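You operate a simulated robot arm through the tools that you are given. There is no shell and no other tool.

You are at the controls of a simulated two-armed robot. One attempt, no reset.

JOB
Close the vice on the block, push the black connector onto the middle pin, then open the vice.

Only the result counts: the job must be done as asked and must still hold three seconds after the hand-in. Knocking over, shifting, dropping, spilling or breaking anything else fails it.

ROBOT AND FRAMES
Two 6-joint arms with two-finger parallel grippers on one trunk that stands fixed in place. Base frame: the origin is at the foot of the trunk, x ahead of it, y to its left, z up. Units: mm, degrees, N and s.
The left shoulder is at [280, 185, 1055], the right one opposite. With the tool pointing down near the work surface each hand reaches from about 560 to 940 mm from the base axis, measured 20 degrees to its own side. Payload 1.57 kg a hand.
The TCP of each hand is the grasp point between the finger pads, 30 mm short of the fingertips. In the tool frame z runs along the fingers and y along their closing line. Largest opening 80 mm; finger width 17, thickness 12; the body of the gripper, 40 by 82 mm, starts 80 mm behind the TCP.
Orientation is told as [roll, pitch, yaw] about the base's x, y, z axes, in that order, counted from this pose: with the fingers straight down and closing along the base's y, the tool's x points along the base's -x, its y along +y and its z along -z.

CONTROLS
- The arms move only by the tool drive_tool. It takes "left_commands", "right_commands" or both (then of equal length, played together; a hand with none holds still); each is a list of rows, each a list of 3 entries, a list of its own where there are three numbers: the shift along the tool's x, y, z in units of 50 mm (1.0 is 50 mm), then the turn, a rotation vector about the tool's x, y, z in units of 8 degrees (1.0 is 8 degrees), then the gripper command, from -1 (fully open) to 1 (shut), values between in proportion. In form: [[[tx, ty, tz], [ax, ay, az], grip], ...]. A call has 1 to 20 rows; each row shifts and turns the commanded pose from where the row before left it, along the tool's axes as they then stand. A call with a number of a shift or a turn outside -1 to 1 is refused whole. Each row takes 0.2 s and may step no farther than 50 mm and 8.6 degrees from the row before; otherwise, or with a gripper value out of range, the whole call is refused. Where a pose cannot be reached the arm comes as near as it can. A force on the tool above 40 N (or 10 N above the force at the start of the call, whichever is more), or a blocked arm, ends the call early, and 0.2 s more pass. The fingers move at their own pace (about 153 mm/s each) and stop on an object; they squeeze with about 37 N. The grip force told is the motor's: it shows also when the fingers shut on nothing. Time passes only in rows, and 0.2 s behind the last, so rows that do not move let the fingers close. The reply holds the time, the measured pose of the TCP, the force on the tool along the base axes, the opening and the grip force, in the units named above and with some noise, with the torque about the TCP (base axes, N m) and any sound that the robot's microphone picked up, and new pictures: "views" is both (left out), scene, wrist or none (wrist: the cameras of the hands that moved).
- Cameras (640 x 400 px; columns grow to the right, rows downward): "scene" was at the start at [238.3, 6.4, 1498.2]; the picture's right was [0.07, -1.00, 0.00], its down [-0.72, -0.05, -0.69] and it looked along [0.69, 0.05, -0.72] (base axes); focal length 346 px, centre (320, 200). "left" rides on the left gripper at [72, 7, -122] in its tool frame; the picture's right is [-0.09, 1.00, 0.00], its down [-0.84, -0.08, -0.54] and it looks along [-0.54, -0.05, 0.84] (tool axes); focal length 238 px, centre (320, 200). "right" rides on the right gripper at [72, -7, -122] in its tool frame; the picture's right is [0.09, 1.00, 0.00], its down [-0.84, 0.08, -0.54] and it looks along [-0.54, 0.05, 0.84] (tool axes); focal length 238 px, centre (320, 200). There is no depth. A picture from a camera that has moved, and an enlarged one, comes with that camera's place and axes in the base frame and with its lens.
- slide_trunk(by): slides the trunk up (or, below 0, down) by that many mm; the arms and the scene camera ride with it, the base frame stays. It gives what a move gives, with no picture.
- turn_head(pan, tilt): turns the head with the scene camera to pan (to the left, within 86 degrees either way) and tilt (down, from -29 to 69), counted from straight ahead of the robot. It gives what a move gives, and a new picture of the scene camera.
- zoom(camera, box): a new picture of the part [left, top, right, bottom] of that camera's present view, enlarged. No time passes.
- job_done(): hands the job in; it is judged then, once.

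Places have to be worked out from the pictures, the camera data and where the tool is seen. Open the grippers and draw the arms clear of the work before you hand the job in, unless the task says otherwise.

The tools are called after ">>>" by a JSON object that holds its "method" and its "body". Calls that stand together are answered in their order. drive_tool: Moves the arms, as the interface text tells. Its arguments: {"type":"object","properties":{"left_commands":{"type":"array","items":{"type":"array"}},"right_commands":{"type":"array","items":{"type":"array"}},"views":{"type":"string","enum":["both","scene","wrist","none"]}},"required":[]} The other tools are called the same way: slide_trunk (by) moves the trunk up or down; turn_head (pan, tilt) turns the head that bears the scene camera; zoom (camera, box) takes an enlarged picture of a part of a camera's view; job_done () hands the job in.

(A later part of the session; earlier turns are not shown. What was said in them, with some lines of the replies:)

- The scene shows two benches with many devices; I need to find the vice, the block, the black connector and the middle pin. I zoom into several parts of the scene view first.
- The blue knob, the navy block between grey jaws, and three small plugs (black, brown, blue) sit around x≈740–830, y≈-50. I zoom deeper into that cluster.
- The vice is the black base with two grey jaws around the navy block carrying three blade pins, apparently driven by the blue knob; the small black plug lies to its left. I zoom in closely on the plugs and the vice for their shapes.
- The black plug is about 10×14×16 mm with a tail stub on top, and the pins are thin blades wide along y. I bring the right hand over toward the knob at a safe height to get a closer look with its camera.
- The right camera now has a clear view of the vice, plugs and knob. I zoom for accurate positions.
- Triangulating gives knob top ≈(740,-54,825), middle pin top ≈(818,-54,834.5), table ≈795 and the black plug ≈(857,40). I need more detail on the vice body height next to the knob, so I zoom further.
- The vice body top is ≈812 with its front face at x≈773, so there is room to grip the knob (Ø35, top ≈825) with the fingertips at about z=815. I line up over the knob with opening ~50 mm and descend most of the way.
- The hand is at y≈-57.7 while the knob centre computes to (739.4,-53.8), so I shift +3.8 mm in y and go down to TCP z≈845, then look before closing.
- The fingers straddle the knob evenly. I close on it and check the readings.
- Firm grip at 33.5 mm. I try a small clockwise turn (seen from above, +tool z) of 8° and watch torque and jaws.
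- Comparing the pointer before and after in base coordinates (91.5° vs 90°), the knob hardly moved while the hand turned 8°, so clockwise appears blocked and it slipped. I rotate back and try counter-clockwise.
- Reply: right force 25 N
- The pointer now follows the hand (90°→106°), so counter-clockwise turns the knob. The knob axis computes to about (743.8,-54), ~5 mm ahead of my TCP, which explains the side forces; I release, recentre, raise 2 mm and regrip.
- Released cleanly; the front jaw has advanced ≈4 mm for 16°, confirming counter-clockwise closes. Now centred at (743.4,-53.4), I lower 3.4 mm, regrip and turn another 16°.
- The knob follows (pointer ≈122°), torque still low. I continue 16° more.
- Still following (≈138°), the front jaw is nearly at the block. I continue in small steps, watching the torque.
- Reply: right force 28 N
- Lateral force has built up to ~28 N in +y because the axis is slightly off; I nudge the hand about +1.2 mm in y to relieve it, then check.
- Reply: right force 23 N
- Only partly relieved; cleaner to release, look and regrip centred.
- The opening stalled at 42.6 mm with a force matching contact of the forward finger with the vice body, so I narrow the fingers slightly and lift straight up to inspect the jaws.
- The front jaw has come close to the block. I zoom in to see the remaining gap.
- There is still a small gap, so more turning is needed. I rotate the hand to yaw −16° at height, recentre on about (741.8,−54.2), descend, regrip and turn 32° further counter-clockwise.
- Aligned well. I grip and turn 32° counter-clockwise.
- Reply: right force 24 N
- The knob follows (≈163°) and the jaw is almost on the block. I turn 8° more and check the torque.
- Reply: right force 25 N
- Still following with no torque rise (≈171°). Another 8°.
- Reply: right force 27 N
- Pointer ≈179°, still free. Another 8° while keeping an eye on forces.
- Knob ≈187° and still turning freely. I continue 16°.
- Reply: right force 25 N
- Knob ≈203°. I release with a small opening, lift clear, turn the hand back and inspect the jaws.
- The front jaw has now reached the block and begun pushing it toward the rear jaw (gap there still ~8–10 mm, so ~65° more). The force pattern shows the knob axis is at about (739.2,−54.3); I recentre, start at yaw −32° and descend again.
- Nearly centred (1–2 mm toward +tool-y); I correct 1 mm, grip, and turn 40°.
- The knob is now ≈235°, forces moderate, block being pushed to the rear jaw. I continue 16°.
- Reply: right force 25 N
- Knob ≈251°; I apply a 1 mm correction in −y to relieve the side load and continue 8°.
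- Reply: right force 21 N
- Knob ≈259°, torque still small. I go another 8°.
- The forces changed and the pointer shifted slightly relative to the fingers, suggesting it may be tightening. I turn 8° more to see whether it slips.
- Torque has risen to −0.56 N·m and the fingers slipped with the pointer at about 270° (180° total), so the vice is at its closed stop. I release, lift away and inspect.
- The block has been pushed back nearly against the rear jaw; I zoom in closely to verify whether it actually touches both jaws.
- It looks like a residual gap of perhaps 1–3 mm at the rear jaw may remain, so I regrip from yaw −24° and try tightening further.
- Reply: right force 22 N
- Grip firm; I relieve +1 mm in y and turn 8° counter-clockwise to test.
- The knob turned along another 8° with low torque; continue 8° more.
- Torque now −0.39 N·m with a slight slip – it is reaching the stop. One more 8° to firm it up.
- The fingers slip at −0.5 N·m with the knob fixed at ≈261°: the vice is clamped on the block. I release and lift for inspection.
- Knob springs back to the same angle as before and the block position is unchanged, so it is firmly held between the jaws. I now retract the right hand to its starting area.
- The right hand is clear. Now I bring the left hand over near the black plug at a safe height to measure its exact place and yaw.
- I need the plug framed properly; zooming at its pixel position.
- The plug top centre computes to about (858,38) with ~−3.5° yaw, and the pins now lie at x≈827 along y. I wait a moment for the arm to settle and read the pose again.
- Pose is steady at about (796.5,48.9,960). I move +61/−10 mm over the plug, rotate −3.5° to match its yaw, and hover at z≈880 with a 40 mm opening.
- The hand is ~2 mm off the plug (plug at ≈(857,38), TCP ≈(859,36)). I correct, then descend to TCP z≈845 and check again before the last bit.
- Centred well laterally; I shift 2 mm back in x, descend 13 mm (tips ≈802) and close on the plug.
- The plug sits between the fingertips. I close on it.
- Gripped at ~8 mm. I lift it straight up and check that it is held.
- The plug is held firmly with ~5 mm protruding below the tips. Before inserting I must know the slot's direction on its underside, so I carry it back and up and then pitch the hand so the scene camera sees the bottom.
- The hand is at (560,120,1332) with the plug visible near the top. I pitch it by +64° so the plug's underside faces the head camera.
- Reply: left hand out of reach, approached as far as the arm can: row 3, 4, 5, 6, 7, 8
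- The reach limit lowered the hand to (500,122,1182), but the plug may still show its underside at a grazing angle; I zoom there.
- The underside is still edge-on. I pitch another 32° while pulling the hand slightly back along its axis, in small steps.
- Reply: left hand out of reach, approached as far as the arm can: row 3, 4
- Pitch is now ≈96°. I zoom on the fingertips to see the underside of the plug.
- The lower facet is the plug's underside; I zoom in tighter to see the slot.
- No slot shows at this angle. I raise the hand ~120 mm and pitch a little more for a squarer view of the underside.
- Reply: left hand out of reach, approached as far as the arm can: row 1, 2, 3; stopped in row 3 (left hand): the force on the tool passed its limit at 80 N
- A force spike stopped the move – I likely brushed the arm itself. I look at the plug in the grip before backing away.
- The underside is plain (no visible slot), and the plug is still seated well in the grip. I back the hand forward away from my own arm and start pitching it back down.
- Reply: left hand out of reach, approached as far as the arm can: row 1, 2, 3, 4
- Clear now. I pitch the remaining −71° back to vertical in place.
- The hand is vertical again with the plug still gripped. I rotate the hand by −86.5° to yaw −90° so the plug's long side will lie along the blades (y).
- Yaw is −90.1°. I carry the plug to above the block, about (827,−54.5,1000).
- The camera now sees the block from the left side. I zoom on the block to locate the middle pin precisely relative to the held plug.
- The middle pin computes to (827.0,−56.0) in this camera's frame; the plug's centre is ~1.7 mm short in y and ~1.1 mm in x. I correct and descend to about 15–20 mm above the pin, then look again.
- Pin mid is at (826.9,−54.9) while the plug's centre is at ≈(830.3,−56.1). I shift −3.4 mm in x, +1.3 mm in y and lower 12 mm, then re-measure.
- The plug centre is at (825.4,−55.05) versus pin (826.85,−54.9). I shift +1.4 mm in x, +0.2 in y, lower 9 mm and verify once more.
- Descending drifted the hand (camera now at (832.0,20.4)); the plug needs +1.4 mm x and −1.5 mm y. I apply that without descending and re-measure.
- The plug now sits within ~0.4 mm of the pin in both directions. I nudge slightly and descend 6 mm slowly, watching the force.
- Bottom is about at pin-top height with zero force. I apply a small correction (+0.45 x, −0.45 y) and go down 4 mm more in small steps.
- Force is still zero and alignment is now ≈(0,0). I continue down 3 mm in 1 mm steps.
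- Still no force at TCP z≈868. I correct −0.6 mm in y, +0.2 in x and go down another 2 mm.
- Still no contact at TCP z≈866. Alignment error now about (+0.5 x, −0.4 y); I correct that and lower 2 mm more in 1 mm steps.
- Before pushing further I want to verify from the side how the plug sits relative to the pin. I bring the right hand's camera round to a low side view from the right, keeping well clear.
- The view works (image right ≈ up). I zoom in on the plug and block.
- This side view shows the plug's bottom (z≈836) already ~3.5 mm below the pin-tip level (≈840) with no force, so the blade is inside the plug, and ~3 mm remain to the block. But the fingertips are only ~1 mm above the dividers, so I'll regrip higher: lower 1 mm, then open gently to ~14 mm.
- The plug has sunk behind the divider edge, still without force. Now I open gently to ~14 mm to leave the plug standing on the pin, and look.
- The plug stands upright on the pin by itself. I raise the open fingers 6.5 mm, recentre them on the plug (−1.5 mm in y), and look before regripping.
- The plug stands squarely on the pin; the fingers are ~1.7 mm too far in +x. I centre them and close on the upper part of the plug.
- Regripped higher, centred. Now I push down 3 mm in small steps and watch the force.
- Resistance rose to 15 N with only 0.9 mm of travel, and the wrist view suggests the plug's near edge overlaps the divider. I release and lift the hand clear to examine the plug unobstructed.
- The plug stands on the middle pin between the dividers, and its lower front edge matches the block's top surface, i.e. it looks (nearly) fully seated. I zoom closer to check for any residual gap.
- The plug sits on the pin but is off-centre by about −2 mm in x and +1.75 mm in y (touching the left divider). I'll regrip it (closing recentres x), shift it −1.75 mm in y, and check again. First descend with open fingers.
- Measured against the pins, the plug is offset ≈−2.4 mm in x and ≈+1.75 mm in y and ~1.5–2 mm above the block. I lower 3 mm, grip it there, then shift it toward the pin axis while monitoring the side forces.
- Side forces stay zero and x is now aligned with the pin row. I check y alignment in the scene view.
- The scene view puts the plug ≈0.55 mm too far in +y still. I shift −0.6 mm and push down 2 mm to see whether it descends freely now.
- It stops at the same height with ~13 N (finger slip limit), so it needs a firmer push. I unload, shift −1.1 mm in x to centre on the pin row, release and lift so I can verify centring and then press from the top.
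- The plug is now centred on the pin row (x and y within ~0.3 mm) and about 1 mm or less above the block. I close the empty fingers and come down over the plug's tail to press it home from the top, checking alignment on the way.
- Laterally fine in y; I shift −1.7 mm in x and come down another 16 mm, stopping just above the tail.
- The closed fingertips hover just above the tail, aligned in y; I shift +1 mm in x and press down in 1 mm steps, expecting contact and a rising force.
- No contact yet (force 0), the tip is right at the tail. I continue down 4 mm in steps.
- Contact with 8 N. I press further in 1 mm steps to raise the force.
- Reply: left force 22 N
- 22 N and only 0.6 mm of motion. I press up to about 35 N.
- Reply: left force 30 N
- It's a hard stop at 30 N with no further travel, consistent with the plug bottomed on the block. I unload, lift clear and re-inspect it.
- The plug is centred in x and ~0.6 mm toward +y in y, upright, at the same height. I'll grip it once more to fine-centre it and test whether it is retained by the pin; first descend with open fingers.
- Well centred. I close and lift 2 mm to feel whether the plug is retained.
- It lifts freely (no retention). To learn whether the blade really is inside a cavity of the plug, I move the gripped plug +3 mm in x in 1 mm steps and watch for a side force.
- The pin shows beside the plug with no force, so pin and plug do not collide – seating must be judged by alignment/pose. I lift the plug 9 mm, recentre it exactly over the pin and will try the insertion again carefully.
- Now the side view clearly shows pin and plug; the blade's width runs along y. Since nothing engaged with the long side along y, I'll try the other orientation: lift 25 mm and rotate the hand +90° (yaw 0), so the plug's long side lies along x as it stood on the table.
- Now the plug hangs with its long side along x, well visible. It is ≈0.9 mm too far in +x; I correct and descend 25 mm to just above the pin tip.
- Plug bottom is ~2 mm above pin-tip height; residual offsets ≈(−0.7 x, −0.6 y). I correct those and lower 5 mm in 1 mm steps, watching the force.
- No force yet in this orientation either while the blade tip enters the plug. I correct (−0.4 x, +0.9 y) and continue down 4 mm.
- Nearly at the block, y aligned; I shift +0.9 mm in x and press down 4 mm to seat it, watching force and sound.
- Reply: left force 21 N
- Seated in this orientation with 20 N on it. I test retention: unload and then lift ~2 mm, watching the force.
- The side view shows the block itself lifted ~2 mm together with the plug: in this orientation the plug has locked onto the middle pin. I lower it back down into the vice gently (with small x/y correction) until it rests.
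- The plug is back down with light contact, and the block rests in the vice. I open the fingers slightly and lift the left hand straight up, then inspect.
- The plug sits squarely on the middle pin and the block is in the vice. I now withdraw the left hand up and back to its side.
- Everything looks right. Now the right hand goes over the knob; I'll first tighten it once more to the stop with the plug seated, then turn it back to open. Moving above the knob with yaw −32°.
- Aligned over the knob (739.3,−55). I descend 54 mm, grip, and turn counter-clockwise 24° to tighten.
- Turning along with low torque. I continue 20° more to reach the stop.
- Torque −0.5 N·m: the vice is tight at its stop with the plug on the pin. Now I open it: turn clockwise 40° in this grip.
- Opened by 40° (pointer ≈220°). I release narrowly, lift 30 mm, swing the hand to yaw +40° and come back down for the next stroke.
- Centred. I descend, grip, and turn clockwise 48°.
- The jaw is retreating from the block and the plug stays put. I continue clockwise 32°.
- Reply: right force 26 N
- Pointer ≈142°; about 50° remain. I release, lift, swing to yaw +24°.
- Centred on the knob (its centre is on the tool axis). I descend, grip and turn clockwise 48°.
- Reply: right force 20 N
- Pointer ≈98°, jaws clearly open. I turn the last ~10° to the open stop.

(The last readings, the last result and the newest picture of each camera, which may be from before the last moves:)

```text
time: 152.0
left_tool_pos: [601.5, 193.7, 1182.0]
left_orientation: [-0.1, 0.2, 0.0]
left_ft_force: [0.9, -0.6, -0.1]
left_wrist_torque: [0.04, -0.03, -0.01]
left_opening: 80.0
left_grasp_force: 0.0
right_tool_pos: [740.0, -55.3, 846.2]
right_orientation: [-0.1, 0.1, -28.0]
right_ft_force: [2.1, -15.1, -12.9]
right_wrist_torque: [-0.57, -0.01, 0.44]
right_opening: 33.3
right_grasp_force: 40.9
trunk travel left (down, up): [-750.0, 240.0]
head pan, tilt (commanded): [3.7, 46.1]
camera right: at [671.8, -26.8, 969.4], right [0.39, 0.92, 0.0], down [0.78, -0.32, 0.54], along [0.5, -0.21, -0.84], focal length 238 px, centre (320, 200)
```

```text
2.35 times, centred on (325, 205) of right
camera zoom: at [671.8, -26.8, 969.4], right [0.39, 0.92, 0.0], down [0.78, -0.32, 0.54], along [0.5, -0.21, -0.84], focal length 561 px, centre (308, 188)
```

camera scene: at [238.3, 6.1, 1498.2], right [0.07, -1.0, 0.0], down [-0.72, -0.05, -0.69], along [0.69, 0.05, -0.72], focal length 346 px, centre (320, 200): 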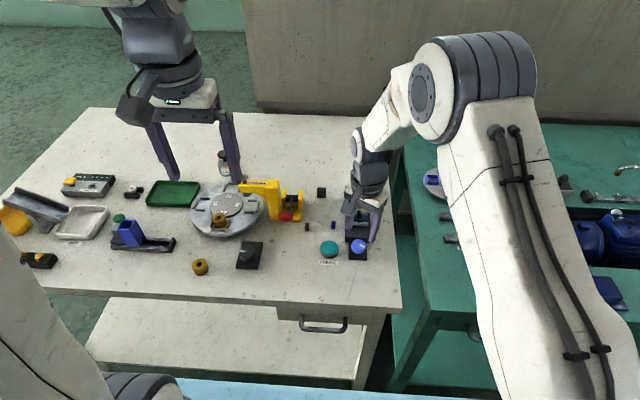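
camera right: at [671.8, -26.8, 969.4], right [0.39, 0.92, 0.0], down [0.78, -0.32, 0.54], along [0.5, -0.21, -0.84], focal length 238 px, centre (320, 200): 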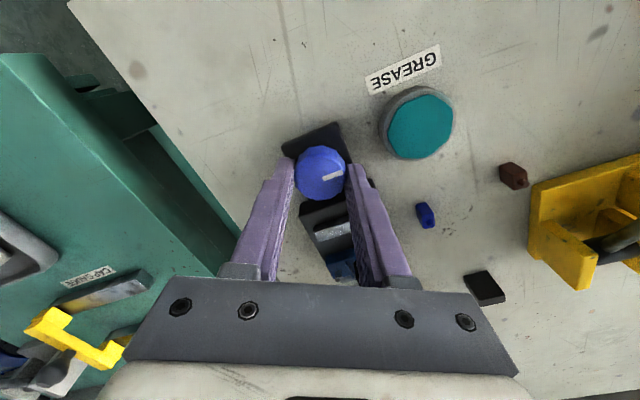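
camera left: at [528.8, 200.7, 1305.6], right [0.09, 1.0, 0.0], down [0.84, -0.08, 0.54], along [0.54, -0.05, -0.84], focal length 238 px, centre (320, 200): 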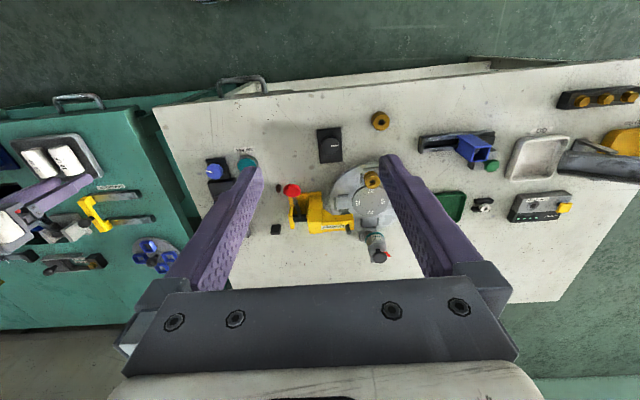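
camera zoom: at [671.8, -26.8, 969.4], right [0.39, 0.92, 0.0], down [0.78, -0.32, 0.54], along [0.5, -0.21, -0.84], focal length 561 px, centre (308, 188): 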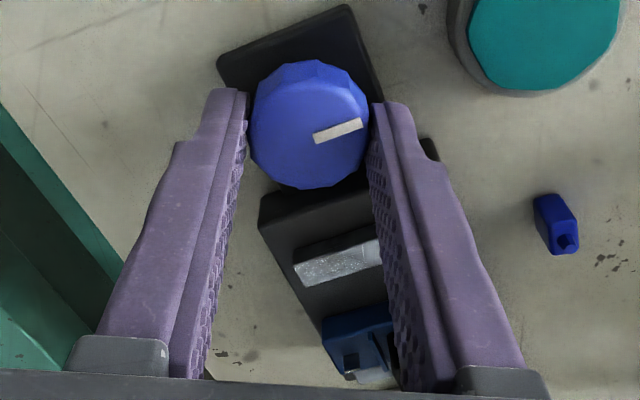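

Torque +0.44 N·m at the open stop: the vice is fully open. I release, lift and withdraw the right hand, then inspect the final state.

>>> {"method": "drive_tool", "body": {"right_commands": [[[0, 0, 0], [0, 0, 0], 0.0], [[0, 0, 0], [0, 0, 0], 0.0], [[0, 0, -0.3], [0, 0, 0], 0.0], [[0, 0, -0.8], [0, 0, 0], 0.0], [[0, 0, -0.9], [0, 0, -0.9], -0.5], [[0, 0, 0], [0, 0, -0.9], -1], [[0, 0, 0], [0, 0, -0.9], -1], [[0, 0, 0], [0, 0, -0.8], -1], [[0.45, -0.55, -0.5], [0, 0, 0], -1], [[0.45, -0.55, -0.5], [0, 0, 0], -1], [[0.45, -0.55, -0.5], [0, 0, 0], -1], [[0.45, -0.55, -0.5], [0, 0, 0], -1], [[0.45, -0.55, -0.5], [0, 0, 0], -1], [[0.45, -0.55, -0.5], [0, 0, 0], -1], [[0.4, -0.4, -0.4], [0, 0, 0], -1], [[0, 0, 0], [0, 0, 0], -1]], "views": "both"}}

>>> {"method": "zoom", "body": {"camera": "scene", "box": [345, 195, 385, 260]}}

>>> {"method": "zoom", "body": {"camera": "scene", "box": [355, 205, 377, 227]}}

```text
time: 155.4
left_tool_pos: [600.0, 193.3, 1183.7]
left_orientation: [-0.1, 0.0, -0.1]
left_ft_force: [0.9, -0.6, 0.5]
left_wrist_torque: [0.03, -0.01, 0.0]
left_opening: 79.8
left_grasp_force: 0.0
right_tool_pos: [580.6, -239.6, 1118.4]
right_orientation: [0.1, 0.0, 0.1]
right_ft_force: [0.4, 0.1, -0.3]
right_wrist_torque: [-0.02, -0.03, 0.03]
right_opening: 80.1
right_grasp_force: 0.1
trunk travel left (down, up): [-750.0, 240.0]
head pan, tilt (commanded): [3.7, 46.1]
camera scene: at [238.0, 5.4, 1498.3], right [0.07, -1.0, 0.0], down [-0.72, -0.05, -0.69], along [0.69, 0.05, -0.72], focal length 346 px, centre (320, 200)
camera right: at [507.8, -247.1, 1241.1], right [-0.09, 1.0, 0.0], down [0.84, 0.08, 0.54], along [0.54, 0.05, -0.84], focal length 238 px, centre (320, 200)
```

scene: 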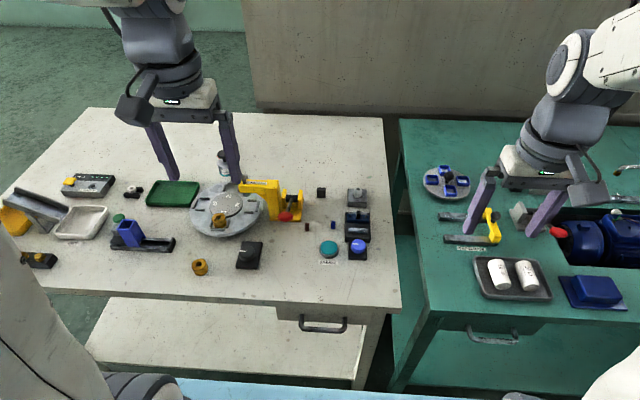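
right: 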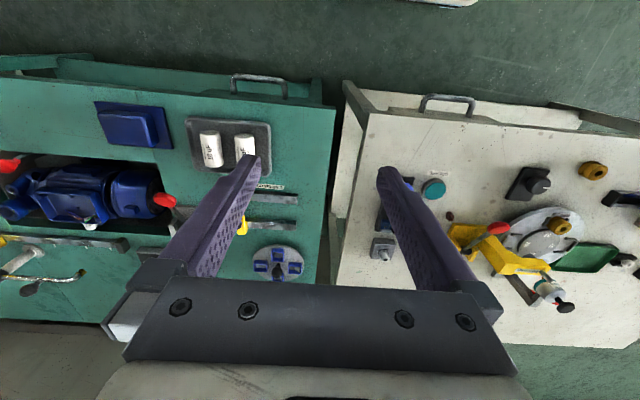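

```text
6.15 times, centred on (365, 228) of scene
camera zoom: at [238.0, 5.4, 1498.3], right [0.07, -1.0, 0.0], down [-0.72, -0.05, -0.69], along [0.69, 0.05, -0.72], focal length 2132 px, centre (43, 31)
```

zoom: 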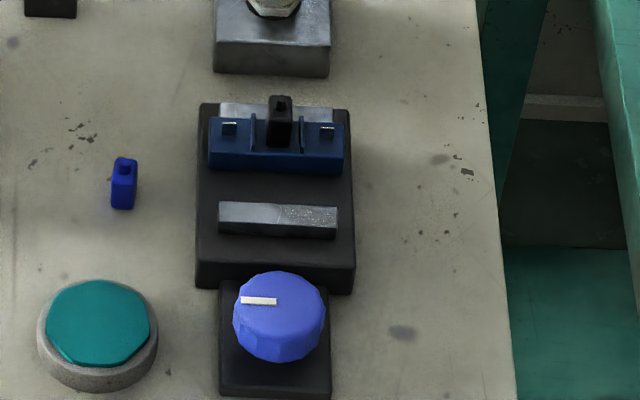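

```text
16.00 times, centred on (366, 216) of scene
camera zoom: at [238.0, 5.4, 1498.3], right [0.07, -1.0, 0.0], down [-0.72, -0.05, -0.69], along [0.69, 0.05, -0.72], focal length 5544 px, centre (-416, -56)
```

zoom: 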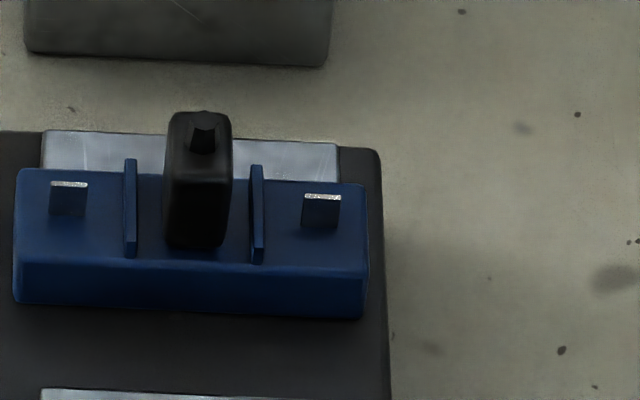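

The vice is open (pointer back at its starting position, front jaw clear of the block), and the black plug sits squarely on the middle pin. All other items are in their original places and both hands are open and clear, so I hand in the job.

>>> {"method": "job_done", "body": {}}

```text
The job is handed in.
```

I closed the vice on the block, pushed the black connector onto the middle pin, and opened the vice again. I then handed the job in. I don't have the verdict, only that the hand-in was accepted.

- **Connector:** it is locked on. When I lifted it slightly as a test, the block came up about 2 mm with it, and I set it back down in the vice. It only locked with its long side pointing away from the robot. My first attempt, with the long side along the row of pins, never engaged.
- **Vice:** it is fully open, with the knob against its open stop and the pointer back where it started.
- **Clamping:** the knob springs back about 10 degrees whenever it is released. The vice was therefore closed on the block, but probably not gripping it hard, when the connector locked on. I tightened it to the stop again afterwards, with the connector in place, before opening it.
- **Other objects:** in the final pictures everything else looks undisturbed. One force stop came while I was turning the connector to look at its underside, probably when the left hand brushed its own arm, away from the bench. Both hands ended open and clear of the work.
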